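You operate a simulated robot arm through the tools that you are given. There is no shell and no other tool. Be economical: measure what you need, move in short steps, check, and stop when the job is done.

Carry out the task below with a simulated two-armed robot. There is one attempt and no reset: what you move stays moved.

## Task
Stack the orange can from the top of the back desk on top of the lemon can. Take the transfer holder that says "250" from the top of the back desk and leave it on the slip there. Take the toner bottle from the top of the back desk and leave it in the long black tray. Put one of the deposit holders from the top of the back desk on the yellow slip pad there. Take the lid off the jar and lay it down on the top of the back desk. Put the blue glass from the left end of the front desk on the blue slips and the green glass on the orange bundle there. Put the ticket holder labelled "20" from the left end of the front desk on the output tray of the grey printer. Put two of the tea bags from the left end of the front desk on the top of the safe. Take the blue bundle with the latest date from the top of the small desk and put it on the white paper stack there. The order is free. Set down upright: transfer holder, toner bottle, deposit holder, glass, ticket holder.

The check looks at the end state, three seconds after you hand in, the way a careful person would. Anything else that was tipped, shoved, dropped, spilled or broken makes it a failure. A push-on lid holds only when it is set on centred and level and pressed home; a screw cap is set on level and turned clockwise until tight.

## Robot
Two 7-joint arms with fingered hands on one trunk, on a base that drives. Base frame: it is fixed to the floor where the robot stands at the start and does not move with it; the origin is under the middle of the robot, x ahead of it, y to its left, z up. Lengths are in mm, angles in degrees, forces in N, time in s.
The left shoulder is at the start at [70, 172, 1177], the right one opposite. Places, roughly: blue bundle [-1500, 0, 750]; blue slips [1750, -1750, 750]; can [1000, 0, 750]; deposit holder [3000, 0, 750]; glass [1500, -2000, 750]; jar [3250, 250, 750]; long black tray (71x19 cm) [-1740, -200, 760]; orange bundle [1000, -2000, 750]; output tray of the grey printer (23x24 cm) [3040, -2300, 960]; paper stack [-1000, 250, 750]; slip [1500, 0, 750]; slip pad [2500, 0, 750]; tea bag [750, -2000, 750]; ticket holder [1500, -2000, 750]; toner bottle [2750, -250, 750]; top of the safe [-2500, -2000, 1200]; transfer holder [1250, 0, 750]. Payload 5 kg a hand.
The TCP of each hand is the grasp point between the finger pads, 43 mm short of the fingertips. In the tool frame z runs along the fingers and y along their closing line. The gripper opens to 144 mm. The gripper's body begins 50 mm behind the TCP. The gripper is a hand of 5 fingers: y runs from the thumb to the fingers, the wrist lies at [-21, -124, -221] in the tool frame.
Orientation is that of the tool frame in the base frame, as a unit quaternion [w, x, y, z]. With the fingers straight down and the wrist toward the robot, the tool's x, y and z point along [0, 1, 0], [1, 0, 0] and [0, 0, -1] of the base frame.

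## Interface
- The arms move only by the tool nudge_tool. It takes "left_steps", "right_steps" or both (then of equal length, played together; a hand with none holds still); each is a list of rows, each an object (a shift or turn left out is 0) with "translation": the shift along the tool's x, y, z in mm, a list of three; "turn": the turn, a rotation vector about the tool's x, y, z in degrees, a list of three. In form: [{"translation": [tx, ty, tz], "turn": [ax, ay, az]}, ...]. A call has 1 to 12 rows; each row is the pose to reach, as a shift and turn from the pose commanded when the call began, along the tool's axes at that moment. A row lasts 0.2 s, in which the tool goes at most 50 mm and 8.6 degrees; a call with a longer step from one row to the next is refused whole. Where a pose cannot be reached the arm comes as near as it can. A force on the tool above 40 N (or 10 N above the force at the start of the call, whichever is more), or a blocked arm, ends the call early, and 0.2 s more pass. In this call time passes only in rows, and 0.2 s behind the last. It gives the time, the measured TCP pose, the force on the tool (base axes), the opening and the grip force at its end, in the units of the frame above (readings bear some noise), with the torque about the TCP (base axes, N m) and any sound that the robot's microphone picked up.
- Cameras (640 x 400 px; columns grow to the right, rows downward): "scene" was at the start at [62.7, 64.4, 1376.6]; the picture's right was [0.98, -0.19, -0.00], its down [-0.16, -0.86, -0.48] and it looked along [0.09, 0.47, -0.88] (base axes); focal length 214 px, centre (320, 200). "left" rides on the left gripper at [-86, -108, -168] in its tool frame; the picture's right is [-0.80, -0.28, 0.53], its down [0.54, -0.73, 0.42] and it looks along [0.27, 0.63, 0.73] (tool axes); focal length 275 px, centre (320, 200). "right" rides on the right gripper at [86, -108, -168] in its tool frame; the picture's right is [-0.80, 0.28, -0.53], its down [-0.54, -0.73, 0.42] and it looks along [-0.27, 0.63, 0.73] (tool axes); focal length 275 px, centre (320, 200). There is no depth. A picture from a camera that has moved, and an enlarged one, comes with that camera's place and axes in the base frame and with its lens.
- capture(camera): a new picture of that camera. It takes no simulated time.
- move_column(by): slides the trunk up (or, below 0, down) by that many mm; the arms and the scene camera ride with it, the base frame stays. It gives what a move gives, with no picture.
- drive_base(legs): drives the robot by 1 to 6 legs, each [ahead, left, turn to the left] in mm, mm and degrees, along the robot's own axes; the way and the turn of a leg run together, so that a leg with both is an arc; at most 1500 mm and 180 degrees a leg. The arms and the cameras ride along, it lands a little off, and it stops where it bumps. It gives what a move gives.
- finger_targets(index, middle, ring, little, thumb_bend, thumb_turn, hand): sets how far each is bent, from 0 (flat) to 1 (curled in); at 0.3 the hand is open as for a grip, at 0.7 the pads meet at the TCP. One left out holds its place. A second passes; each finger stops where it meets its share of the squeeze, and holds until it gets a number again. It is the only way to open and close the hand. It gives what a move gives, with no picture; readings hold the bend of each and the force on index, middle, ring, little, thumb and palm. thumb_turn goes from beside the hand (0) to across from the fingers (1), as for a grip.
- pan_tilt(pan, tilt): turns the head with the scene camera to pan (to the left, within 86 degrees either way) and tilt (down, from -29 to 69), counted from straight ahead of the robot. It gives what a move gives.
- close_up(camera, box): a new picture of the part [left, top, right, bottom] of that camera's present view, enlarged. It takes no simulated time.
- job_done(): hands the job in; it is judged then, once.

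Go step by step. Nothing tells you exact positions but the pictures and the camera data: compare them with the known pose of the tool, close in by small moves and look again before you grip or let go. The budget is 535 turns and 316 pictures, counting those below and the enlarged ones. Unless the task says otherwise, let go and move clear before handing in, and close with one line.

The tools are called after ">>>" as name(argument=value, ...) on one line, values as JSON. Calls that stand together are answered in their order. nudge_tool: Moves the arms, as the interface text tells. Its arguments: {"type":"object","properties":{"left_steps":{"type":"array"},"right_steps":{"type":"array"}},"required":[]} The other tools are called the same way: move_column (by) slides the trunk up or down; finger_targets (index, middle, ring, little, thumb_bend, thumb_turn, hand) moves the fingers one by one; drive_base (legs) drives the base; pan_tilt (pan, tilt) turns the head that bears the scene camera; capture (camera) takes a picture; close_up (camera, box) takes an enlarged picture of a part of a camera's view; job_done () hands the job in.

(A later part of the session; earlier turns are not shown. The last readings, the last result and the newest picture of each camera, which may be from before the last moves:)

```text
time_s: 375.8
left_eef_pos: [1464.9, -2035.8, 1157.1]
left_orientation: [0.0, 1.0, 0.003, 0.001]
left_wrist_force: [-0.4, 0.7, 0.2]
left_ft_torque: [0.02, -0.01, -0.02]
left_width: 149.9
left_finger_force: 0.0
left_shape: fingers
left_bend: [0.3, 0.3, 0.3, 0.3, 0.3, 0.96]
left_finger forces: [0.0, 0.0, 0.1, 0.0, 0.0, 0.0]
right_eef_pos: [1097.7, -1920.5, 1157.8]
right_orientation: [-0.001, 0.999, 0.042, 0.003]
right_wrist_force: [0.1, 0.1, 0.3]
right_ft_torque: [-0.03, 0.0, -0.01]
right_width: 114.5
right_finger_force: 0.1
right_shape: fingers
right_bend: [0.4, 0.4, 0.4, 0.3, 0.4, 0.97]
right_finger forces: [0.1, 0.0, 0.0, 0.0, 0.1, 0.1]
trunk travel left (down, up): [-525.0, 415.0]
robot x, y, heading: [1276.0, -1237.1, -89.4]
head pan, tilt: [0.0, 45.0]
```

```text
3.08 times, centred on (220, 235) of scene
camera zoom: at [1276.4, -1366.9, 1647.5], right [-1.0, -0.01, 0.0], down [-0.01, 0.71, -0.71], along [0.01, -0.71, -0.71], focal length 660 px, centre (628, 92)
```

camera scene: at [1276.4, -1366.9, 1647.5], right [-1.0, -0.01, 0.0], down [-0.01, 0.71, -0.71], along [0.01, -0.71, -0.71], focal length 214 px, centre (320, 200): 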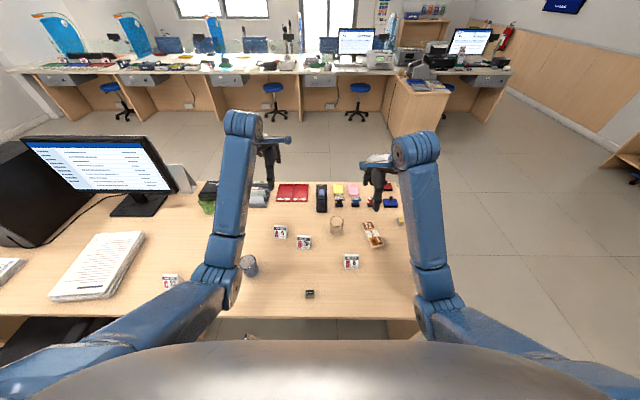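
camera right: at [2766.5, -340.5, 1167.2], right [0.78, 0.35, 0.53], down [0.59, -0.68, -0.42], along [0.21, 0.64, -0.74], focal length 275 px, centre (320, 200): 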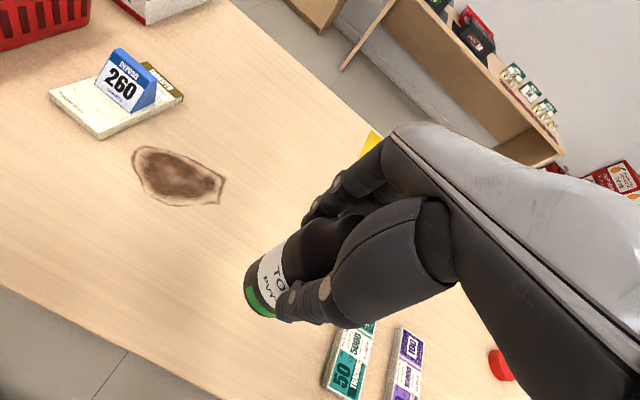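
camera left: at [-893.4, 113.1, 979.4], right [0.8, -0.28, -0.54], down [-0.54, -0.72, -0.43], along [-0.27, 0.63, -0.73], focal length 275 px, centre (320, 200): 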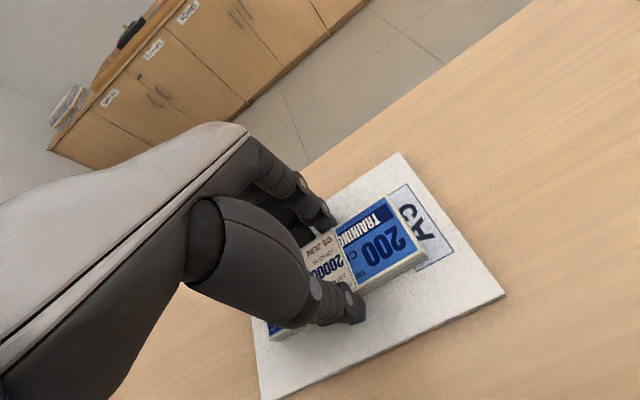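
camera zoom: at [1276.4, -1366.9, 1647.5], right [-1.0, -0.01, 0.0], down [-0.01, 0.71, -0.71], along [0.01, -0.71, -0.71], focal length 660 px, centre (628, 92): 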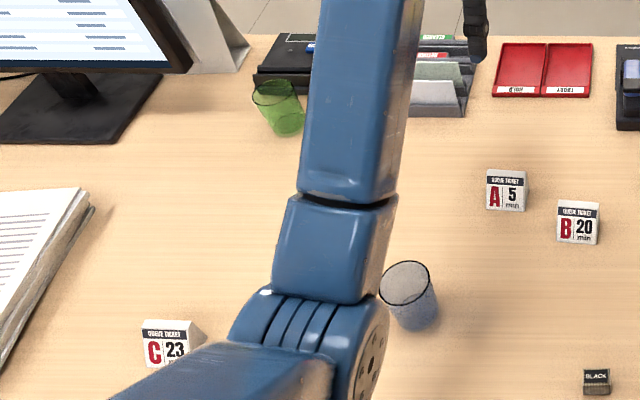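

>>> nudge_tool(left_steps=[{"translation": [15, -27, 25]}, {"translation": [30, -55, 50]}, {"translation": [45, -82, 75]}, {"translation": [61, -110, 100]}, {"translation": [76, -137, 125]}, {"translation": [91, -165, 150]}, {"translation": [107, -192, 175]}, {"translation": [122, -220, 207]}])

>>> capture(camera="left")

>>> close_up(camera="scene", box=[130, 180, 290, 300])

```text
time_s: 377.6
left_eef_pos: [1583.4, -1814.7, 950.4]
left_orientation: [0.002, 1.0, 0.004, -0.001]
left_wrist_force: [-0.2, -0.3, -0.3]
left_ft_torque: [0.0, 0.01, 0.0]
left_width: 149.8
left_finger_force: 0.1
left_shape: fingers
left_bend: [0.3, 0.3, 0.3, 0.3, 0.3, 0.96]
left_finger forces: [0.0, 0.1, 0.0, 0.0, 0.0, 0.1]
right_eef_pos: [1096.8, -1919.8, 1156.6]
right_orientation: [-0.001, 0.999, 0.043, 0.003]
right_wrist_force: [-0.6, -0.5, 0.1]
right_ft_torque: [-0.01, -0.01, -0.03]
right_width: 114.3
right_finger_force: 0.0
right_shape: fingers
right_bend: [0.4, 0.4, 0.4, 0.3, 0.4, 0.97]
right_finger forces: [0.0, 0.0, 0.0, 0.0, 0.1, 0.0]
trunk travel left (down, up): [-525.0, 415.0]
robot x, y, heading: [1273.2, -1237.2, -89.5]
head pan, tilt: [0.0, 45.0]
```

```text
78 pictures are left
camera left: at [1495.5, -1706.2, 1118.7], right [-0.8, 0.28, -0.54], down [0.54, 0.73, -0.43], along [0.27, -0.63, -0.73], focal length 275 px, centre (320, 200)
```

left: 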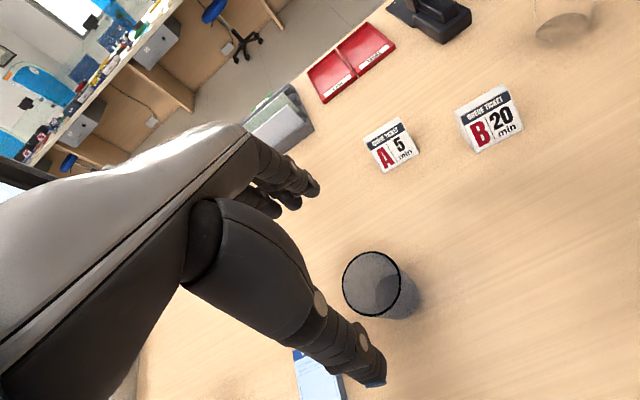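

```text
3.33 times, centred on (210, 240) of scene
camera zoom: at [1277.4, -1366.1, 1647.6], right [-1.0, -0.01, 0.0], down [-0.01, 0.71, -0.71], along [0.0, -0.71, -0.71], focal length 715 px, centre (687, 67)
```

zoom: 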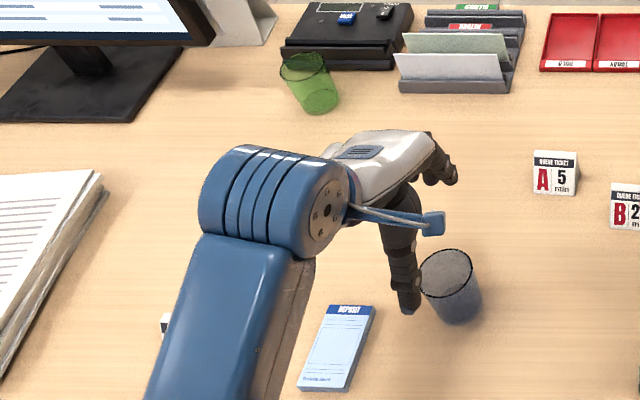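

>>> nudge_tool(left_steps=[{"translation": [-8, -7, 40]}, {"translation": [-8, -7, 80]}, {"translation": [-8, -7, 115]}, {"translation": [-8, -7, 143]}])

>>> finger_targets(hand="left", index=0.6, middle=0.6, thumb_bend=0.6)

>>> nudge_tool(left_steps=[{"translation": [0, 0, -10]}, {"translation": [0, 0, -35]}, {"translation": [0, 0, -70]}])

>>> capture(camera="left")

```text
time_s: 378.6
left_eef_pos: [1577.4, -1811.4, 808.8]
left_orientation: [0.001, 1.0, 0.003, 0.001]
left_wrist_force: [-0.3, 0.3, 0.3]
left_ft_torque: [-0.01, 0.0, -0.01]
left_width: 149.8
left_finger_force: 0.0
left_shape: fingers
left_bend: [0.3, 0.3, 0.3, 0.3, 0.3, 0.96]
left_finger forces: [0.0, 0.0, 0.0, 0.1, 0.0, 0.1]
right_eef_pos: [1095.5, -1921.3, 1155.9]
right_orientation: [-0.001, 0.999, 0.043, 0.004]
right_wrist_force: [-0.2, -0.2, 0.3]
right_ft_torque: [-0.01, 0.03, 0.0]
right_width: 114.4
right_finger_force: 0.0
right_shape: fingers
right_bend: [0.4, 0.4, 0.4, 0.3, 0.4, 0.97]
right_finger forces: [0.0, 0.0, 0.1, 0.1, 0.0, 0.0]
trunk travel left (down, up): [-525.0, 415.0]
robot x, y, heading: [1276.2, -1239.3, -89.2]
head pan, tilt: [0.0, 45.0]
```

```text
time_s: 379.6
left_eef_pos: [1576.9, -1813.3, 808.2]
left_orientation: [0.001, 1.0, 0.003, 0.001]
left_wrist_force: [0.7, -0.5, 0.4]
left_ft_torque: [-0.03, -0.03, -0.02]
left_width: 58.0
left_finger_force: 7.5
left_shape: fingers
left_bend: [0.56, 0.57, 0.3, 0.3, 0.56, 0.99]
left_finger forces: [3.4, 4.5, 0.0, 0.1, 7.7, 0.1]
right_eef_pos: [1095.9, -1921.8, 1157.1]
right_orientation: [-0.002, 0.999, 0.043, 0.003]
right_wrist_force: [0.2, 0.2, 0.1]
right_ft_torque: [-0.01, 0.01, 0.0]
right_width: 114.5
right_finger_force: 0.0
right_shape: fingers
right_bend: [0.4, 0.4, 0.4, 0.3, 0.4, 0.97]
right_finger forces: [0.0, 0.2, 0.0, 0.0, 0.0, 0.1]
trunk travel left (down, up): [-525.0, 415.0]
robot x, y, heading: [1278.6, -1229.9, -89.5]
head pan, tilt: [0.0, 45.0]
```

```text
time_s: 380.4
left_eef_pos: [1577.1, -1807.0, 876.8]
left_orientation: [0.0, 1.0, 0.005, 0.001]
left_wrist_force: [0.0, -0.2, -1.7]
left_ft_torque: [-0.03, -0.01, 0.01]
left_width: 58.0
left_finger_force: 7.6
left_shape: fingers
left_bend: [0.56, 0.57, 0.3, 0.3, 0.56, 0.99]
left_finger forces: [3.3, 4.1, 0.0, 0.1, 7.7, 0.0]
right_eef_pos: [1097.7, -1922.3, 1156.7]
right_orientation: [-0.001, 0.999, 0.042, 0.003]
right_wrist_force: [-0.6, -1.2, 1.1]
right_ft_torque: [-0.04, 0.0, 0.02]
right_width: 114.4
right_finger_force: 0.0
right_shape: fingers
right_bend: [0.4, 0.4, 0.4, 0.3, 0.4, 0.97]
right_finger forces: [0.0, 0.0, 0.0, 0.0, 0.0, 0.0]
trunk travel left (down, up): [-525.0, 415.0]
robot x, y, heading: [1276.9, -1235.0, -89.4]
head pan, tilt: [0.0, 45.0]
```

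```text
76 pictures are left
camera left: at [1489.0, -1699.4, 1045.8], right [-0.8, 0.28, -0.54], down [0.54, 0.73, -0.42], along [0.27, -0.62, -0.73], focal length 275 px, centre (320, 200)
```

left: 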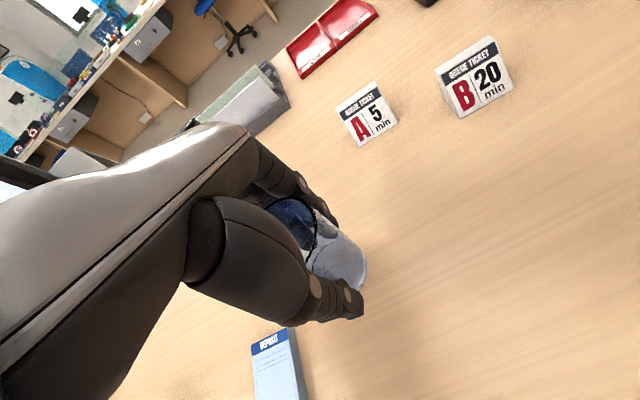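

>>> nudge_tool(left_steps=[{"translation": [0, 0, -15]}, {"translation": [35, -13, -15]}, {"translation": [70, -26, -15]}, {"translation": [105, -39, -15]}, {"translation": [137, -52, -5]}])

>>> close_up(camera="scene", box=[180, 220, 292, 304])

>>> capture(camera="left")

```text
time_s: 381.6
left_eef_pos: [1715.6, -1756.5, 883.4]
left_orientation: [0.001, 1.0, 0.003, 0.0]
left_wrist_force: [0.4, -0.5, -1.3]
left_ft_torque: [0.02, 0.02, -0.03]
left_width: 57.9
left_finger_force: 7.6
left_shape: fingers
left_bend: [0.56, 0.57, 0.3, 0.3, 0.56, 0.99]
left_finger forces: [3.3, 4.0, 0.1, 0.0, 7.7, 0.0]
right_eef_pos: [1097.5, -1920.1, 1157.0]
right_orientation: [-0.001, 0.999, 0.043, 0.003]
right_wrist_force: [0.0, 0.0, -0.5]
right_ft_torque: [-0.02, -0.01, 0.0]
right_width: 114.4
right_finger_force: 0.1
right_shape: fingers
right_bend: [0.4, 0.4, 0.4, 0.3, 0.4, 0.97]
right_finger forces: [0.0, 0.0, 0.0, 0.0, 0.0, 0.0]
trunk travel left (down, up): [-525.0, 415.0]
robot x, y, heading: [1272.5, -1237.4, -89.8]
head pan, tilt: [0.0, 45.0]
```

```text
4.76 times, centred on (236, 262) of scene
camera zoom: at [1278.4, -1366.6, 1647.4], right [-1.0, -0.01, 0.0], down [-0.01, 0.71, -0.71], along [0.0, -0.71, -0.71], focal length 1021 px, centre (720, -95)
```

zoom: 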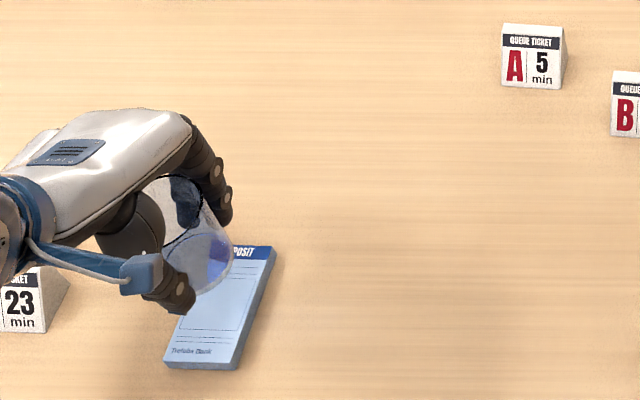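

```text
74 pictures are left
camera left: at [1626.8, -1647.8, 1052.1], right [-0.8, 0.28, -0.53], down [0.54, 0.73, -0.43], along [0.27, -0.63, -0.73], focal length 275 px, centre (320, 200)
```

left: 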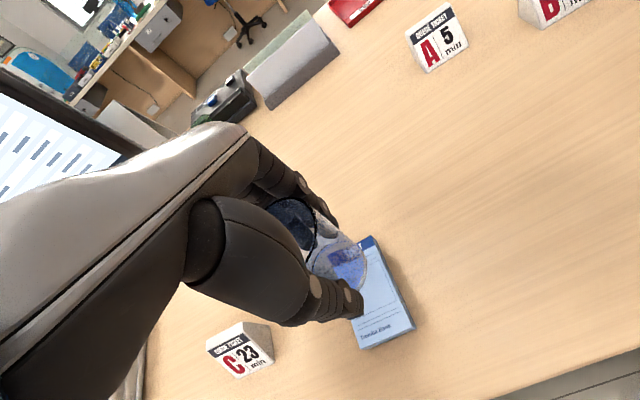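

>>> nudge_tool(left_steps=[{"translation": [0, -4, 30]}, {"translation": [0, -4, 52]}, {"translation": [0, -4, 57]}, {"translation": [0, -4, 61]}, {"translation": [0, -4, 65]}, {"translation": [0, -4, 68]}])

>>> capture(camera="left")

```text
time_s: 383.0
left_eef_pos: [1713.1, -1753.1, 816.3]
left_orientation: [0.002, 1.0, 0.003, 0.0]
left_wrist_force: [-0.3, -2.4, 15.5]
left_ft_torque: [-0.34, -0.08, 0.01]
left_width: 56.5
left_finger_force: 10.0
left_shape: fingers
left_bend: [0.58, 0.57, 0.3, 0.3, 0.56, 0.99]
left_finger forces: [5.3, 6.6, 0.0, 0.0, 7.1, 0.1]
right_eef_pos: [1095.0, -1919.8, 1156.7]
right_orientation: [-0.001, 0.999, 0.043, 0.004]
right_wrist_force: [0.1, 0.9, -0.2]
right_ft_torque: [0.0, 0.02, -0.03]
right_width: 114.0
right_finger_force: 0.1
right_shape: fingers
right_bend: [0.4, 0.4, 0.4, 0.3, 0.4, 0.97]
right_finger forces: [0.1, 0.0, 0.0, 0.0, 0.0, 0.0]
trunk travel left (down, up): [-525.0, 415.0]
robot x, y, heading: [1276.2, -1234.8, -89.5]
head pan, tilt: [0.0, 45.0]
```

```text
73 pictures are left
camera left: at [1624.4, -1643.8, 984.3], right [-0.8, 0.28, -0.54], down [0.54, 0.73, -0.43], along [0.27, -0.63, -0.73], focal length 275 px, centre (320, 200)
```

left: 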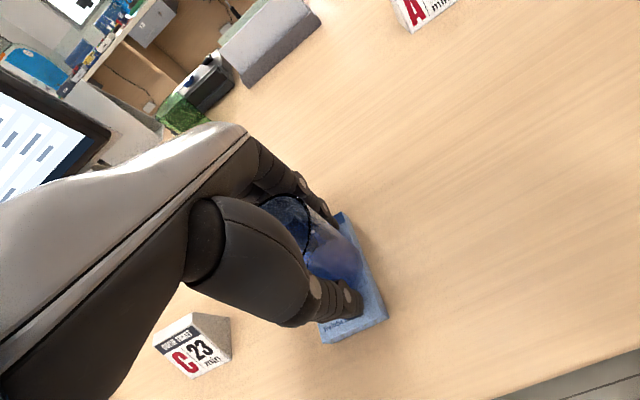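

Glass stands on the blue pad. I release gently and rise.

>>> nudge_tool(left_steps=[{"translation": [0, 0, -2]}])

>>> finger_targets(hand="left", index=0.49, middle=0.49, thumb_bend=0.49)

>>> finger_targets(hand="left", index=0.32, middle=0.32, thumb_bend=0.32)

>>> nudge_tool(left_steps=[{"translation": [0, 0, -40]}, {"translation": [0, 0, -85]}, {"translation": [0, 0, -130]}, {"translation": [0, 0, -175]}, {"translation": [0, 0, -220]}, {"translation": [0, 20, -260]}, {"translation": [0, 50, -290]}])

>>> capture(camera="scene")

```text
time_s: 383.4
left_eef_pos: [1713.5, -1752.2, 817.0]
left_orientation: [0.001, 1.0, 0.004, 0.001]
left_wrist_force: [-0.2, -2.5, 10.4]
left_ft_torque: [-0.36, -0.05, -0.03]
left_width: 56.1
left_finger_force: 10.1
left_shape: fingers
left_bend: [0.57, 0.57, 0.3, 0.3, 0.56, 0.99]
left_finger forces: [5.1, 6.5, 0.1, 0.1, 7.1, 0.0]
right_eef_pos: [1095.9, -1921.2, 1155.9]
right_orientation: [0.0, 0.999, 0.043, 0.003]
right_wrist_force: [0.4, 0.0, 0.4]
right_ft_torque: [-0.01, 0.03, 0.02]
right_width: 114.1
right_finger_force: 0.0
right_shape: fingers
right_bend: [0.4, 0.4, 0.4, 0.3, 0.4, 0.97]
right_finger forces: [0.0, 0.0, 0.1, 0.1, 0.1, 0.0]
trunk travel left (down, up): [-525.0, 415.0]
robot x, y, heading: [1277.0, -1236.0, -89.5]
head pan, tilt: [0.0, 45.0]
```

```text
time_s: 384.4
left_eef_pos: [1713.5, -1751.8, 816.5]
left_orientation: [0.001, 1.0, 0.003, 0.0]
left_wrist_force: [0.8, 0.5, 0.1]
left_ft_torque: [0.02, 0.04, 0.02]
left_width: 81.9
left_finger_force: 0.2
left_shape: fingers
left_bend: [0.49, 0.49, 0.3, 0.3, 0.49, 0.98]
left_finger forces: [0.0, 0.1, 0.0, 0.0, 0.0, 0.1]
right_eef_pos: [1096.2, -1920.5, 1156.3]
right_orientation: [-0.002, 0.999, 0.043, 0.003]
right_wrist_force: [0.4, -0.7, 0.0]
right_ft_torque: [-0.01, 0.01, 0.0]
right_width: 114.1
right_finger_force: 0.2
right_shape: fingers
right_bend: [0.4, 0.4, 0.4, 0.3, 0.4, 0.97]
right_finger forces: [0.1, 0.1, 0.0, 0.0, 0.0, 0.0]
trunk travel left (down, up): [-525.0, 415.0]
robot x, y, heading: [1276.3, -1235.9, -89.4]
head pan, tilt: [0.0, 45.0]
```

```text
time_s: 385.4
left_eef_pos: [1712.8, -1752.8, 816.8]
left_orientation: [0.0, 1.0, 0.003, 0.002]
left_wrist_force: [-0.9, 0.1, -0.3]
left_ft_torque: [0.0, 0.03, 0.01]
left_width: 142.7
left_finger_force: 0.1
left_shape: fingers
left_bend: [0.32, 0.32, 0.3, 0.3, 0.32, 0.96]
left_finger forces: [0.0, 0.1, 0.1, 0.1, 0.0, 0.0]
right_eef_pos: [1096.1, -1920.6, 1156.5]
right_orientation: [-0.001, 0.999, 0.043, 0.004]
right_wrist_force: [0.0, 0.3, -0.4]
right_ft_torque: [-0.03, -0.01, 0.01]
right_width: 114.4
right_finger_force: 0.0
right_shape: fingers
right_bend: [0.4, 0.4, 0.4, 0.3, 0.4, 0.97]
right_finger forces: [0.0, 0.0, 0.0, 0.0, 0.0, 0.1]
trunk travel left (down, up): [-525.0, 415.0]
robot x, y, heading: [1274.8, -1235.0, -89.3]
head pan, tilt: [0.0, 45.0]
```

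```text
time_s: 387.0
left_eef_pos: [1713.8, -1803.2, 1106.2]
left_orientation: [0.0, 1.0, 0.004, 0.0]
left_wrist_force: [0.4, 0.8, 0.2]
left_ft_torque: [0.02, 0.02, 0.01]
left_width: 142.5
left_finger_force: 0.1
left_shape: fingers
left_bend: [0.32, 0.32, 0.3, 0.3, 0.32, 0.96]
left_finger forces: [0.0, 0.0, 0.1, 0.1, 0.1, 0.1]
right_eef_pos: [1097.8, -1922.3, 1155.3]
right_orientation: [-0.002, 0.999, 0.043, 0.004]
right_wrist_force: [0.5, -0.9, -0.7]
right_ft_torque: [0.04, 0.02, 0.01]
right_width: 114.2
right_finger_force: 0.1
right_shape: fingers
right_bend: [0.4, 0.4, 0.4, 0.3, 0.4, 0.97]
right_finger forces: [0.0, 0.0, 0.1, 0.1, 0.0, 0.0]
trunk travel left (down, up): [-525.0, 415.0]
robot x, y, heading: [1278.0, -1236.3, -89.5]
head pan, tilt: [0.0, 45.0]
```

```text
72 pictures are left
camera scene: at [1276.4, -1369.8, 1647.0], right [-1.0, -0.01, 0.0], down [-0.01, 0.71, -0.71], along [0.01, -0.71, -0.71], focal length 214 px, centre (320, 200)
```

scene: 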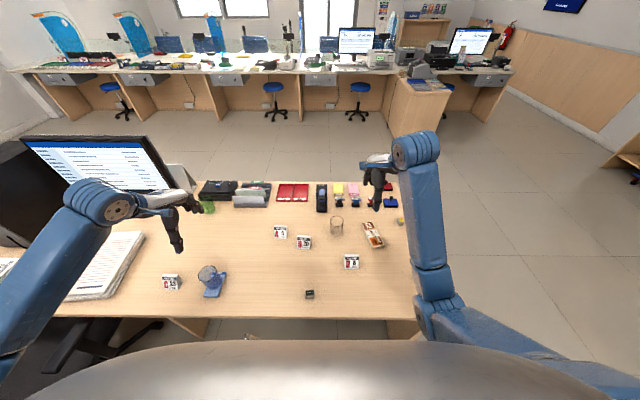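

The blue glass is done. The green glass is best reached from the other side of the desk, so first I pick up two tea bags from here; I back up a little.

>>> drive_base(legs=[[-150, 0, 0]])

>>> nudge_tool(left_steps=[{"translation": [-38, -5, 10]}, {"translation": [-76, -10, 20]}, {"translation": [-114, -15, 35]}, {"translation": [-152, -20, 50]}, {"translation": [-190, -25, 70]}, {"translation": [-228, -30, 95]}, {"translation": [-266, -35, 120]}, {"translation": [-304, -40, 145]}, {"translation": [-342, -45, 165]}, {"translation": [-380, -50, 180]}, {"translation": [-391, -55, 200]}])

>>> capture(camera="left")

>>> capture(camera="scene")

```text
time_s: 388.4
left_eef_pos: [1714.1, -1651.7, 1105.5]
left_orientation: [0.0, 1.0, 0.005, 0.001]
left_wrist_force: [-0.3, 0.7, -0.5]
left_ft_torque: [-0.02, 0.04, 0.0]
left_width: 142.8
left_finger_force: 0.2
left_shape: fingers
left_bend: [0.32, 0.32, 0.3, 0.3, 0.32, 0.96]
left_finger forces: [0.0, 0.0, 0.1, 0.0, 0.0, 0.0]
right_eef_pos: [1096.3, -1772.1, 1155.5]
right_orientation: [-0.001, 0.999, 0.044, 0.004]
right_wrist_force: [0.3, -0.4, -0.1]
right_ft_torque: [0.05, -0.02, 0.02]
right_width: 114.1
right_finger_force: 0.1
right_shape: fingers
right_bend: [0.4, 0.4, 0.4, 0.3, 0.4, 0.97]
right_finger forces: [0.1, 0.0, 0.0, 0.0, 0.0, 0.1]
trunk travel left (down, up): [-525.0, 415.0]
robot x, y, heading: [1273.4, -1083.6, -89.2]
head pan, tilt: [0.0, 45.0]
```

```text
time_s: 390.8
left_eef_pos: [1322.1, -1599.7, 903.6]
left_orientation: [0.001, 1.0, 0.006, 0.001]
left_wrist_force: [1.0, -0.1, -0.7]
left_ft_torque: [-0.02, 0.02, -0.01]
left_width: 142.8
left_finger_force: 0.1
left_shape: fingers
left_bend: [0.32, 0.32, 0.3, 0.3, 0.32, 0.96]
left_finger forces: [0.0, 0.0, 0.0, 0.1, 0.1, 0.0]
right_eef_pos: [1097.2, -1770.1, 1156.5]
right_orientation: [-0.002, 0.999, 0.045, 0.003]
right_wrist_force: [0.6, -0.5, -0.4]
right_ft_torque: [0.01, 0.02, 0.03]
right_width: 114.6
right_finger_force: 0.1
right_shape: fingers
right_bend: [0.4, 0.4, 0.4, 0.3, 0.4, 0.97]
right_finger forces: [0.0, 0.0, 0.0, 0.0, 0.0, 0.0]
trunk travel left (down, up): [-525.0, 415.0]
robot x, y, heading: [1273.1, -1085.2, -89.5]
head pan, tilt: [0.0, 45.0]
```

```text
71 pictures are left
camera left: at [1233.3, -1492.8, 1073.0], right [-0.8, 0.27, -0.54], down [0.53, 0.73, -0.42], along [0.28, -0.62, -0.73], focal length 275 px, centre (320, 200)
```

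left: 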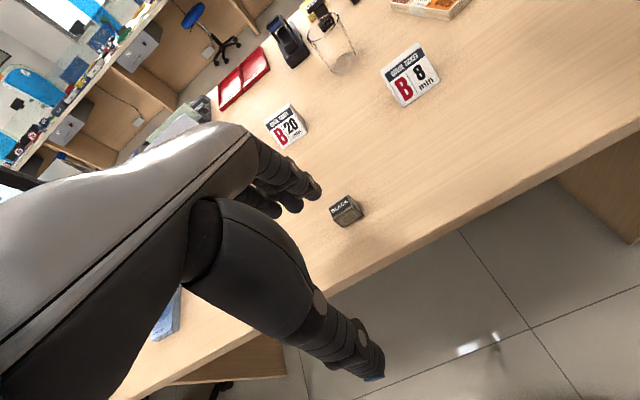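

```text
70 pictures are left
camera scene: at [1275.8, -1216.1, 1647.4], right [-1.0, -0.01, 0.0], down [-0.01, 0.71, -0.71], along [0.01, -0.71, -0.71], focal length 214 px, centre (320, 200)
```

scene: 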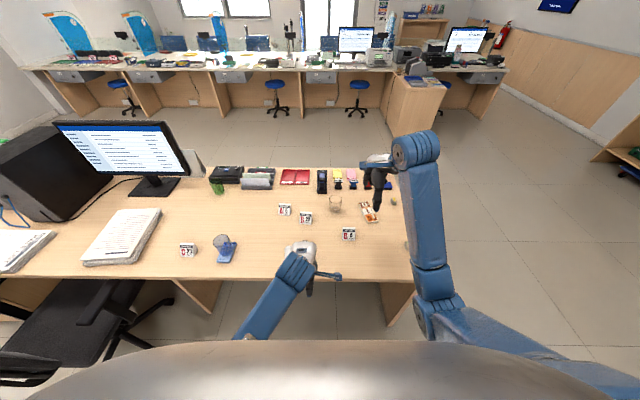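

>>> nudge_tool(left_steps=[{"translation": [-1, 37, 0]}, {"translation": [-2, 74, 0]}, {"translation": [-2, 111, 10]}, {"translation": [-2, 111, 50]}, {"translation": [-2, 111, 80]}])

>>> capture(camera="left")

```text
time_s: 392.0
left_eef_pos: [1323.0, -1709.0, 824.4]
left_orientation: [0.0, 1.0, 0.006, 0.001]
left_wrist_force: [0.2, -0.4, 0.5]
left_ft_torque: [-0.01, -0.02, 0.0]
left_width: 143.1
left_finger_force: 0.1
left_shape: fingers
left_bend: [0.32, 0.32, 0.3, 0.3, 0.32, 0.96]
left_finger forces: [0.0, 0.0, 0.1, 0.0, 0.0, 0.0]
right_eef_pos: [1095.5, -1770.2, 1156.8]
right_orientation: [-0.003, 0.999, 0.045, 0.004]
right_wrist_force: [0.2, -0.1, -0.1]
right_ft_torque: [0.0, -0.01, -0.01]
right_width: 114.4
right_finger_force: 0.0
right_shape: fingers
right_bend: [0.4, 0.4, 0.4, 0.3, 0.4, 0.97]
right_finger forces: [0.0, 0.1, 0.0, 0.0, 0.0, 0.0]
trunk travel left (down, up): [-525.0, 415.0]
robot x, y, heading: [1274.7, -1082.8, -89.6]
head pan, tilt: [0.0, 45.0]
```

```text
69 pictures are left
camera left: at [1234.4, -1601.8, 993.1], right [-0.8, 0.28, -0.54], down [0.54, 0.73, -0.42], along [0.27, -0.62, -0.73], focal length 275 px, centre (320, 200)
```

left: 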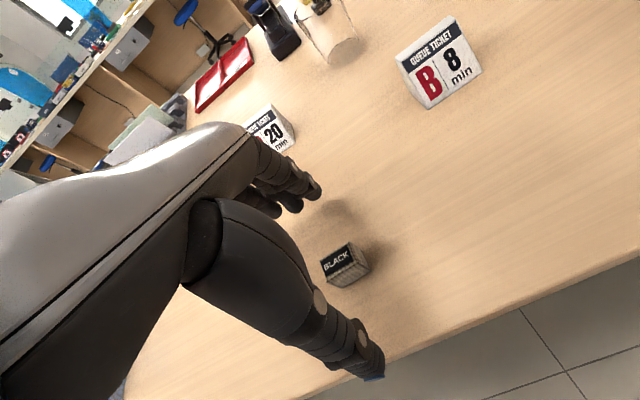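

>>> nudge_tool(left_steps=[{"translation": [-4, 2, 12]}, {"translation": [-4, 2, 23]}])

>>> finger_targets(hand="left", index=0.7, middle=0.7, thumb_bend=0.7)

>>> nudge_tool(left_steps=[{"translation": [0, 0, -5]}, {"translation": [0, 0, -30]}, {"translation": [0, 0, -75]}, {"translation": [0, 0, -120]}])

>>> capture(camera="left")

```text
time_s: 392.6
left_eef_pos: [1318.0, -1711.4, 802.8]
left_orientation: [0.0, 1.0, 0.005, 0.002]
left_wrist_force: [-0.8, -0.3, -0.6]
left_ft_torque: [-0.01, 0.0, -0.02]
left_width: 142.9
left_finger_force: 0.2
left_shape: fingers
left_bend: [0.32, 0.32, 0.3, 0.3, 0.32, 0.96]
left_finger forces: [0.0, 0.0, 0.0, 0.0, 0.1, 0.0]
right_eef_pos: [1096.9, -1771.5, 1155.9]
right_orientation: [-0.002, 0.999, 0.045, 0.004]
right_wrist_force: [-0.2, 0.3, 0.2]
right_ft_torque: [0.0, 0.0, 0.03]
right_width: 114.2
right_finger_force: 0.1
right_shape: fingers
right_bend: [0.4, 0.4, 0.4, 0.3, 0.4, 0.97]
right_finger forces: [0.1, 0.0, 0.1, 0.0, 0.0, 0.0]
trunk travel left (down, up): [-525.0, 415.0]
robot x, y, heading: [1270.7, -1083.6, -89.3]
head pan, tilt: [0.0, 45.0]
```

```text
time_s: 393.6
left_eef_pos: [1318.2, -1711.7, 801.4]
left_orientation: [0.001, 1.0, 0.005, 0.002]
left_wrist_force: [-0.1, -1.0, 0.0]
left_ft_torque: [0.02, 0.01, -0.04]
left_width: 26.5
left_finger_force: 8.9
left_shape: fingers
left_bend: [0.65, 0.67, 0.3, 0.3, 0.64, 1.0]
left_finger forces: [4.6, 4.8, 0.1, 0.0, 9.1, 0.0]
right_eef_pos: [1097.0, -1770.3, 1155.7]
right_orientation: [-0.002, 0.999, 0.044, 0.004]
right_wrist_force: [0.3, -0.1, 0.3]
right_ft_torque: [0.0, 0.0, 0.0]
right_width: 114.5
right_finger_force: 0.0
right_shape: fingers
right_bend: [0.4, 0.4, 0.4, 0.3, 0.4, 0.97]
right_finger forces: [0.0, 0.0, 0.1, 0.1, 0.0, 0.0]
trunk travel left (down, up): [-525.0, 415.0]
robot x, y, heading: [1275.0, -1083.7, -89.5]
head pan, tilt: [0.0, 45.0]
```

```text
time_s: 394.6
left_eef_pos: [1313.9, -1711.8, 924.3]
left_orientation: [-0.001, 1.0, 0.006, 0.001]
left_wrist_force: [0.0, -0.3, 0.5]
left_ft_torque: [-0.01, 0.03, 0.01]
left_width: 26.9
left_finger_force: 9.1
left_shape: fingers
left_bend: [0.66, 0.67, 0.3, 0.3, 0.64, 1.0]
left_finger forces: [4.8, 4.1, 0.1, 0.0, 9.2, 0.1]
right_eef_pos: [1095.8, -1769.8, 1156.4]
right_orientation: [0.0, 0.999, 0.045, 0.003]
right_wrist_force: [0.3, -0.2, 0.0]
right_ft_torque: [-0.02, -0.03, 0.03]
right_width: 114.3
right_finger_force: 0.0
right_shape: fingers
right_bend: [0.4, 0.4, 0.4, 0.3, 0.4, 0.97]
right_finger forces: [0.1, 0.0, 0.1, 0.1, 0.0, 0.0]
trunk travel left (down, up): [-525.0, 415.0]
robot x, y, heading: [1274.2, -1084.6, -89.2]
head pan, tilt: [0.0, 45.0]
```

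```text
68 pictures are left
camera left: at [1226.2, -1604.6, 1092.3], right [-0.8, 0.28, -0.54], down [0.54, 0.73, -0.42], along [0.28, -0.62, -0.73], focal length 275 px, centre (320, 200)
```

left: 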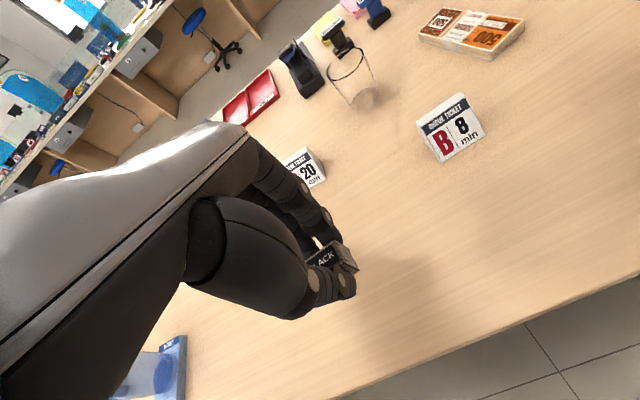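

>>> nudge_tool(right_steps=[{"translation": [-30, 6, 20]}, {"translation": [-60, 12, 45]}, {"translation": [-90, 18, 70]}, {"translation": [-120, 24, 95]}, {"translation": [-150, 31, 120]}, {"translation": [-180, 37, 150]}, {"translation": [-200, 42, 180]}, {"translation": [-200, 42, 200]}], left_steps=[{"translation": [0, 0, -30]}, {"translation": [0, 0, -60]}, {"translation": [0, 0, -90]}, {"translation": [0, 0, -120]}, {"translation": [0, 0, -150]}, {"translation": [0, 0, -180]}, {"translation": [0, 0, -210]}, {"translation": [0, 0, -240]}])

>>> capture(camera="right")

```text
time_s: 396.1
left_eef_pos: [1384.7, -1713.2, 1084.2]
left_orientation: [-0.01, 0.997, 0.025, 0.073]
left_wrist_force: [0.0, -0.4, -0.1]
left_ft_torque: [-0.02, -0.04, -0.01]
left_width: 26.7
left_finger_force: 9.0
left_shape: fingers
left_bend: [0.66, 0.67, 0.3, 0.3, 0.64, 1.0]
left_finger forces: [4.8, 4.0, 0.0, 0.1, 9.1, 0.0]
right_eef_pos: [912.4, -1827.6, 988.1]
right_orientation: [0.0, 0.999, 0.045, 0.004]
right_wrist_force: [0.1, -0.9, 0.1]
right_ft_torque: [0.01, 0.0, -0.01]
right_width: 114.7
right_finger_force: 0.1
right_shape: fingers
right_bend: [0.4, 0.4, 0.4, 0.3, 0.4, 0.97]
right_finger forces: [0.0, 0.1, 0.0, 0.0, 0.0, 0.1]
trunk travel left (down, up): [-525.0, 415.0]
robot x, y, heading: [1272.3, -1086.7, -89.4]
head pan, tilt: [0.0, 45.0]
stopped in row 7 (left hand): the arm was blocked; the commanded pose is now the measured one
```

```text
67 pictures are left
camera right: at [988.4, -1711.5, 1156.0], right [-0.77, -0.35, 0.53], down [-0.6, 0.68, -0.43], along [-0.21, -0.65, -0.73], focal length 275 px, centre (320, 200)
```

right: 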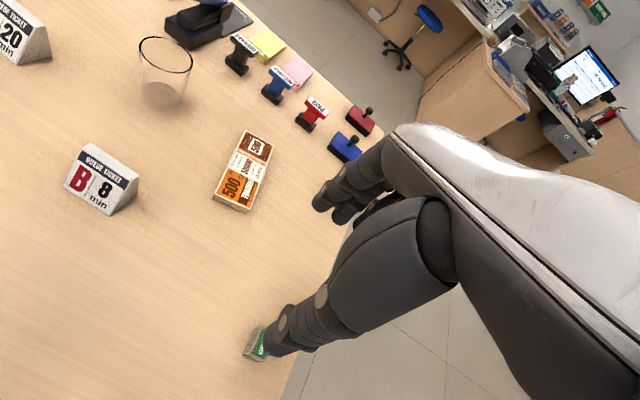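

>>> nudge_tool(right_steps=[{"translation": [-24, -21, 20]}, {"translation": [-48, -42, 45]}, {"translation": [-48, -42, 85]}])

>>> capture(camera="right")

```text
time_s: 396.9
left_eef_pos: [1388.8, -1714.3, 1083.3]
left_orientation: [-0.009, 0.997, 0.027, 0.071]
left_wrist_force: [-0.3, -0.5, -0.5]
left_ft_torque: [0.03, -0.03, -0.01]
left_width: 26.6
left_finger_force: 9.1
left_shape: fingers
left_bend: [0.66, 0.67, 0.3, 0.3, 0.64, 1.0]
left_finger forces: [4.9, 4.0, 0.0, 0.0, 9.2, 0.0]
right_eef_pos: [860.7, -1790.9, 902.5]
right_orientation: [-0.001, 0.999, 0.045, 0.003]
right_wrist_force: [-0.1, 0.5, -0.1]
right_ft_torque: [-0.02, 0.0, 0.0]
right_width: 114.5
right_finger_force: 0.0
right_shape: fingers
right_bend: [0.4, 0.4, 0.4, 0.3, 0.4, 0.97]
right_finger forces: [0.0, 0.1, 0.0, 0.0, 0.0, 0.0]
trunk travel left (down, up): [-525.0, 415.0]
robot x, y, heading: [1271.3, -1087.9, -89.3]
head pan, tilt: [0.0, 45.0]
```

```text
66 pictures are left
camera right: at [936.4, -1674.2, 1071.4], right [-0.77, -0.35, 0.53], down [-0.6, 0.68, -0.43], along [-0.21, -0.65, -0.73], focal length 275 px, centre (320, 200)
```

right: 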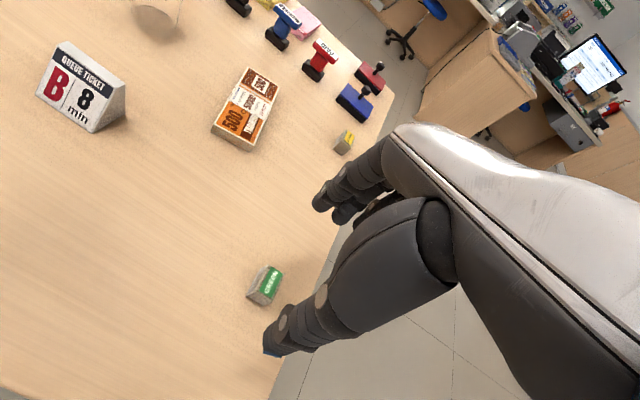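

>>> nudge_tool(right_steps=[{"translation": [0, 0, 40]}, {"translation": [0, 0, 75]}, {"translation": [0, 0, 92]}, {"translation": [0, 0, 102]}])

>>> finger_targets(hand="right", index=0.7, middle=0.7, thumb_bend=0.7)

>>> nudge_tool(right_steps=[{"translation": [0, 0, -5]}, {"translation": [0, 0, -30]}, {"translation": [0, 0, -75]}, {"translation": [0, 0, -120]}, {"translation": [0, 0, -165]}, {"translation": [0, 0, -210]}, {"translation": [0, 0, -255]}, {"translation": [0, 0, -300]}])

>>> close_up(camera="right", box=[200, 200, 400, 330])

```text
time_s: 397.9
left_eef_pos: [1384.5, -1712.1, 1084.5]
left_orientation: [-0.008, 0.997, 0.026, 0.071]
left_wrist_force: [0.8, 0.1, -0.4]
left_ft_torque: [-0.01, 0.03, -0.01]
left_width: 26.2
left_finger_force: 9.3
left_shape: fingers
left_bend: [0.66, 0.67, 0.3, 0.3, 0.64, 1.0]
left_finger forces: [4.8, 4.0, 0.0, 0.1, 9.1, 0.1]
right_eef_pos: [861.4, -1790.1, 799.1]
right_orientation: [-0.001, 0.999, 0.044, 0.003]
right_wrist_force: [-0.3, 0.5, 0.1]
right_ft_torque: [0.0, 0.0, -0.01]
right_width: 114.7
right_finger_force: 0.1
right_shape: fingers
right_bend: [0.4, 0.4, 0.4, 0.3, 0.4, 0.97]
right_finger forces: [0.1, 0.1, 0.1, 0.1, 0.0, 0.0]
trunk travel left (down, up): [-525.0, 415.0]
robot x, y, heading: [1274.9, -1083.5, -89.5]
head pan, tilt: [0.0, 45.0]
```

```text
time_s: 398.9
left_eef_pos: [1385.7, -1712.7, 1084.9]
left_orientation: [-0.009, 0.997, 0.025, 0.072]
left_wrist_force: [-0.2, -0.7, 0.4]
left_ft_torque: [0.0, 0.04, 0.02]
left_width: 26.6
left_finger_force: 9.2
left_shape: fingers
left_bend: [0.66, 0.67, 0.3, 0.3, 0.64, 1.0]
left_finger forces: [4.8, 3.9, 0.0, 0.0, 9.1, 0.0]
right_eef_pos: [862.0, -1789.1, 799.0]
right_orientation: [-0.001, 0.999, 0.045, 0.003]
right_wrist_force: [0.3, -0.5, 1.7]
right_ft_torque: [-0.02, 0.03, 0.02]
right_width: 37.5
right_finger_force: 15.0
right_shape: fingers
right_bend: [0.63, 0.65, 0.4, 0.3, 0.61, 0.99]
right_finger forces: [7.2, 7.8, 0.0, 0.1, 14.4, 0.0]
trunk travel left (down, up): [-525.0, 415.0]
robot x, y, heading: [1273.5, -1085.7, -89.4]
head pan, tilt: [0.0, 45.0]
```

```text
time_s: 400.8
left_eef_pos: [1386.1, -1711.5, 1084.9]
left_orientation: [-0.009, 0.997, 0.025, 0.071]
left_wrist_force: [-0.5, -0.7, 0.0]
left_ft_torque: [-0.02, -0.01, -0.01]
left_width: 26.7
left_finger_force: 8.5
left_shape: fingers
left_bend: [0.66, 0.67, 0.3, 0.3, 0.64, 1.0]
left_finger forces: [4.8, 3.9, 0.1, 0.0, 9.1, 0.1]
right_eef_pos: [858.4, -1787.9, 1100.9]
right_orientation: [-0.001, 0.999, 0.045, 0.003]
right_wrist_force: [0.2, 0.7, 0.0]
right_ft_torque: [-0.05, 0.02, -0.02]
right_width: 37.5
right_finger_force: 14.5
right_shape: fingers
right_bend: [0.63, 0.65, 0.4, 0.3, 0.61, 0.99]
right_finger forces: [7.4, 7.1, 0.0, 0.0, 14.5, 0.0]
trunk travel left (down, up): [-525.0, 415.0]
robot x, y, heading: [1275.6, -1083.5, -89.5]
head pan, tilt: [0.0, 45.0]
```

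```text
3.08 times, centred on (300, 265) of right
camera zoom: at [934.0, -1671.6, 1269.5], right [-0.77, -0.36, 0.53], down [-0.6, 0.68, -0.43], along [-0.21, -0.65, -0.74], focal length 847 px, centre (382, 0)
```

zoom: 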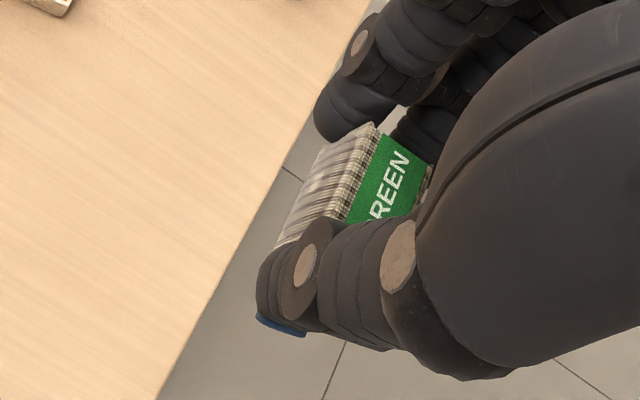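

Both tea bags held. I straighten the left hand, raise the column, and drive to the safe.

>>> nudge_tool(left_steps=[{"translation": [20, 35, 0], "turn": [0, -2.7, 1]}, {"translation": [40, 70, 0], "turn": [0, -5.4, 2]}, {"translation": [60, 105, 0], "turn": [0, -8.1, 3]}])

>>> move_column(by=220)

>>> drive_base(legs=[[0, -1400, 0], [0, -1400, 0], [0, 0, -90], [0, 950, 0]])

>>> pan_tilt(pan=0, tilt=35)

>>> capture(camera="scene")

```text
time_s: 401.6
left_eef_pos: [1451.4, -1813.1, 1092.9]
left_orientation: [-0.009, 1.0, 0.0, -0.001]
left_wrist_force: [0.0, -0.9, 0.1]
left_ft_torque: [0.05, 0.01, 0.0]
left_width: 26.6
left_finger_force: 8.3
left_shape: fingers
left_bend: [0.66, 0.67, 0.3, 0.3, 0.64, 1.0]
left_finger forces: [4.8, 4.0, 0.0, 0.1, 9.0, 0.0]
right_eef_pos: [856.7, -1790.2, 1099.5]
right_orientation: [-0.002, 0.999, 0.044, 0.003]
right_wrist_force: [0.1, -0.2, 0.3]
right_ft_torque: [0.0, 0.01, -0.01]
right_width: 37.7
right_finger_force: 13.7
right_shape: fingers
right_bend: [0.63, 0.65, 0.4, 0.3, 0.61, 0.99]
right_finger forces: [7.2, 7.0, 0.0, 0.0, 14.5, 0.0]
trunk travel left (down, up): [-525.0, 415.0]
robot x, y, heading: [1272.9, -1082.7, -89.6]
head pan, tilt: [0.0, 45.0]
```

```text
time_s: 403.9
left_eef_pos: [1450.3, -1812.7, 1313.5]
left_orientation: [-0.008, 1.0, 0.0, 0.0]
left_wrist_force: [-0.3, 0.2, 0.1]
left_ft_torque: [-0.01, 0.01, -0.01]
left_width: 26.3
left_finger_force: 9.2
left_shape: fingers
left_bend: [0.66, 0.67, 0.3, 0.3, 0.64, 1.0]
left_finger forces: [4.7, 3.9, 0.1, 0.0, 9.0, 0.0]
right_eef_pos: [857.8, -1788.1, 1320.0]
right_orientation: [0.0, 0.999, 0.045, 0.003]
right_wrist_force: [-0.4, 1.1, -0.6]
right_ft_torque: [0.0, 0.02, 0.0]
right_width: 37.3
right_finger_force: 14.8
right_shape: fingers
right_bend: [0.63, 0.65, 0.4, 0.3, 0.61, 0.99]
right_finger forces: [7.4, 7.0, 0.0, 0.0, 14.5, 0.1]
trunk travel left (down, up): [-745.0, 195.0]
robot x, y, heading: [1270.9, -1084.7, -89.3]
head pan, tilt: [0.0, 45.0]
```

```text
time_s: 425.8
left_eef_pos: [-2244.0, -2211.0, 1315.1]
left_orientation: [0.006, -0.703, 0.711, -0.007]
left_wrist_force: [0.7, -0.2, -0.6]
left_ft_torque: [-0.02, 0.02, -0.04]
left_width: 25.9
left_finger_force: 8.4
left_shape: fingers
left_bend: [0.66, 0.68, 0.3, 0.3, 0.65, 1.0]
left_finger forces: [4.7, 3.5, 0.0, 0.0, 8.3, 0.1]
right_eef_pos: [-2212.2, -1617.0, 1320.2]
right_orientation: [0.002, 0.733, -0.68, 0.004]
right_wrist_force: [0.0, 0.2, -0.3]
right_ft_torque: [-0.02, 0.0, -0.02]
right_width: 37.2
right_finger_force: 13.8
right_shape: fingers
right_bend: [0.64, 0.66, 0.4, 0.3, 0.61, 0.99]
right_finger forces: [7.1, 6.6, 0.1, 0.0, 13.8, 0.0]
trunk travel left (down, up): [-745.0, 195.0]
robot x, y, heading: [-1517.8, -2043.4, 179.6]
head pan, tilt: [0.0, 45.0]
```

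```text
time_s: 426.5
left_eef_pos: [-2245.4, -2212.1, 1312.7]
left_orientation: [0.007, -0.702, 0.712, -0.007]
left_wrist_force: [0.4, -0.4, -0.6]
left_ft_torque: [0.02, 0.02, 0.0]
left_width: 25.9
left_finger_force: 8.5
left_shape: fingers
left_bend: [0.66, 0.68, 0.3, 0.3, 0.65, 1.0]
left_finger forces: [4.6, 3.5, 0.0, 0.0, 8.4, 0.1]
right_eef_pos: [-2212.3, -1617.6, 1319.4]
right_orientation: [0.002, 0.734, -0.68, 0.004]
right_wrist_force: [-0.1, 0.4, -0.1]
right_ft_torque: [0.03, 0.0, 0.0]
right_width: 37.5
right_finger_force: 13.9
right_shape: fingers
right_bend: [0.64, 0.66, 0.4, 0.3, 0.61, 0.99]
right_finger forces: [7.1, 6.6, 0.1, 0.0, 13.8, 0.0]
trunk travel left (down, up): [-745.0, 195.0]
robot x, y, heading: [-1514.2, -2045.2, 180.0]
head pan, tilt: [0.0, 35.0]
```

```text
64 pictures are left
camera scene: at [-1652.7, -2043.2, 1882.1], right [0.0, 1.0, 0.0], down [0.57, 0.0, -0.82], along [-0.82, 0.0, -0.57], focal length 214 px, centre (320, 200)
```

scene: 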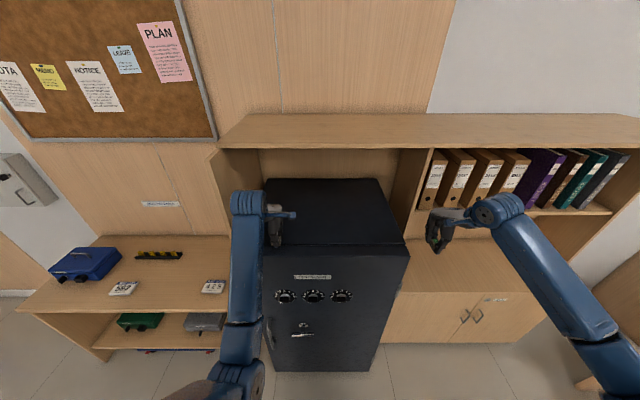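

>>> nudge_tool(left_steps=[{"translation": [-13, 18, 0]}, {"translation": [-27, 35, 0]}, {"translation": [-40, 53, 0]}, {"translation": [-54, 70, 0]}, {"translation": [-67, 88, 0]}, {"translation": [-80, 106, 0]}], right_steps=[{"translation": [37, 26, 0]}, {"translation": [74, 52, 0]}, {"translation": [111, 78, 0]}, {"translation": [148, 104, 0]}, {"translation": [185, 130, 0]}, {"translation": [222, 155, 0]}])

>>> capture(camera="scene")

```text
time_s: 427.9
left_eef_pos: [-2351.4, -2132.4, 1310.4]
left_orientation: [0.007, -0.703, 0.712, -0.006]
left_wrist_force: [-0.5, -0.3, -0.1]
left_ft_torque: [0.05, 0.0, 0.02]
left_width: 26.0
left_finger_force: 8.0
left_shape: fingers
left_bend: [0.66, 0.68, 0.3, 0.3, 0.65, 1.0]
left_finger forces: [4.7, 3.7, 0.0, 0.0, 8.4, 0.0]
right_eef_pos: [-2353.0, -1852.3, 1323.5]
right_orientation: [0.001, 0.733, -0.68, 0.003]
right_wrist_force: [-0.6, -0.8, -0.8]
right_ft_torque: [-0.02, -0.03, -0.01]
right_width: 37.2
right_finger_force: 13.2
right_shape: fingers
right_bend: [0.64, 0.66, 0.4, 0.3, 0.61, 0.99]
right_finger forces: [6.9, 6.6, 0.0, 0.1, 14.0, 0.0]
trunk travel left (down, up): [-745.0, 195.0]
robot x, y, heading: [-1513.1, -2047.8, 179.8]
head pan, tilt: [0.0, 35.0]
```

```text
63 pictures are left
camera scene: at [-1655.7, -2046.0, 1881.9], right [0.0, 1.0, 0.0], down [0.58, 0.0, -0.82], along [-0.82, 0.0, -0.58], focal length 214 px, centre (320, 200)
```

scene: 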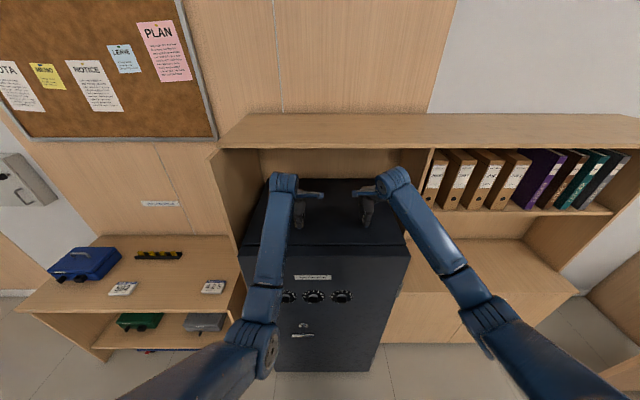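

>>> nudge_tool(left_steps=[{"translation": [0, 0, 25]}, {"translation": [0, 0, 48]}, {"translation": [0, 0, 53]}, {"translation": [0, 0, 57]}, {"translation": [0, 0, 61]}, {"translation": [0, 0, 64]}], right_steps=[{"translation": [0, 0, 30]}, {"translation": [0, 0, 60]}, {"translation": [0, 0, 67]}, {"translation": [0, 0, 71]}, {"translation": [0, 0, 75]}, {"translation": [0, 0, 78]}])

>>> close_up(camera="scene", box=[250, 170, 420, 270])

```text
time_s: 428.4
left_eef_pos: [-2345.7, -2129.4, 1295.4]
left_orientation: [0.0, -0.703, 0.711, 0.003]
left_wrist_force: [5.5, 0.7, 10.8]
left_ft_torque: [0.07, -0.39, -0.02]
left_width: 27.9
left_finger_force: 11.1
left_shape: fingers
left_bend: [0.66, 0.68, 0.3, 0.3, 0.65, 1.0]
left_finger forces: [4.3, 3.0, 0.1, 0.0, 14.8, 0.0]
right_eef_pos: [-2348.5, -1851.1, 1297.7]
right_orientation: [0.007, 0.732, -0.681, 0.0]
right_wrist_force: [5.1, 1.9, 10.1]
right_ft_torque: [0.13, -0.46, 0.05]
right_width: 37.6
right_finger_force: 15.5
right_shape: fingers
right_bend: [0.64, 0.66, 0.4, 0.3, 0.62, 0.99]
right_finger forces: [5.9, 6.1, 0.0, 0.1, 18.1, 0.1]
trunk travel left (down, up): [-745.0, 195.0]
robot x, y, heading: [-1513.3, -2046.0, 179.9]
head pan, tilt: [0.0, 35.0]
stopped in row 2 (left hand): the force on the tool passed its limit at 49 N (the readings are from after the stop); the commanded pose is now the measured one
```

```text
3.76 times, centred on (335, 220) of scene
camera zoom: at [-1647.9, -2043.9, 1882.6], right [0.0, 1.0, 0.0], down [0.57, 0.0, -0.82], along [-0.82, 0.0, -0.57], focal length 807 px, centre (264, 125)
```

zoom: 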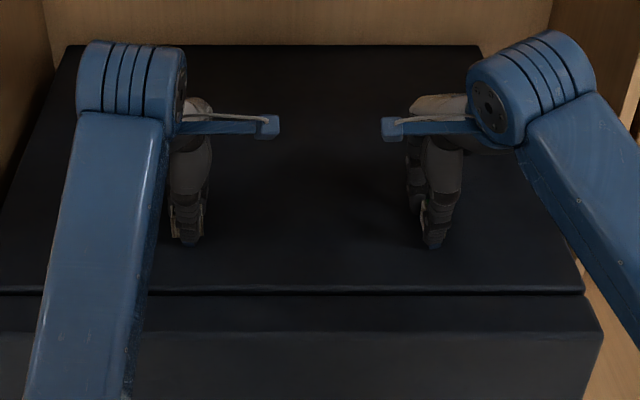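

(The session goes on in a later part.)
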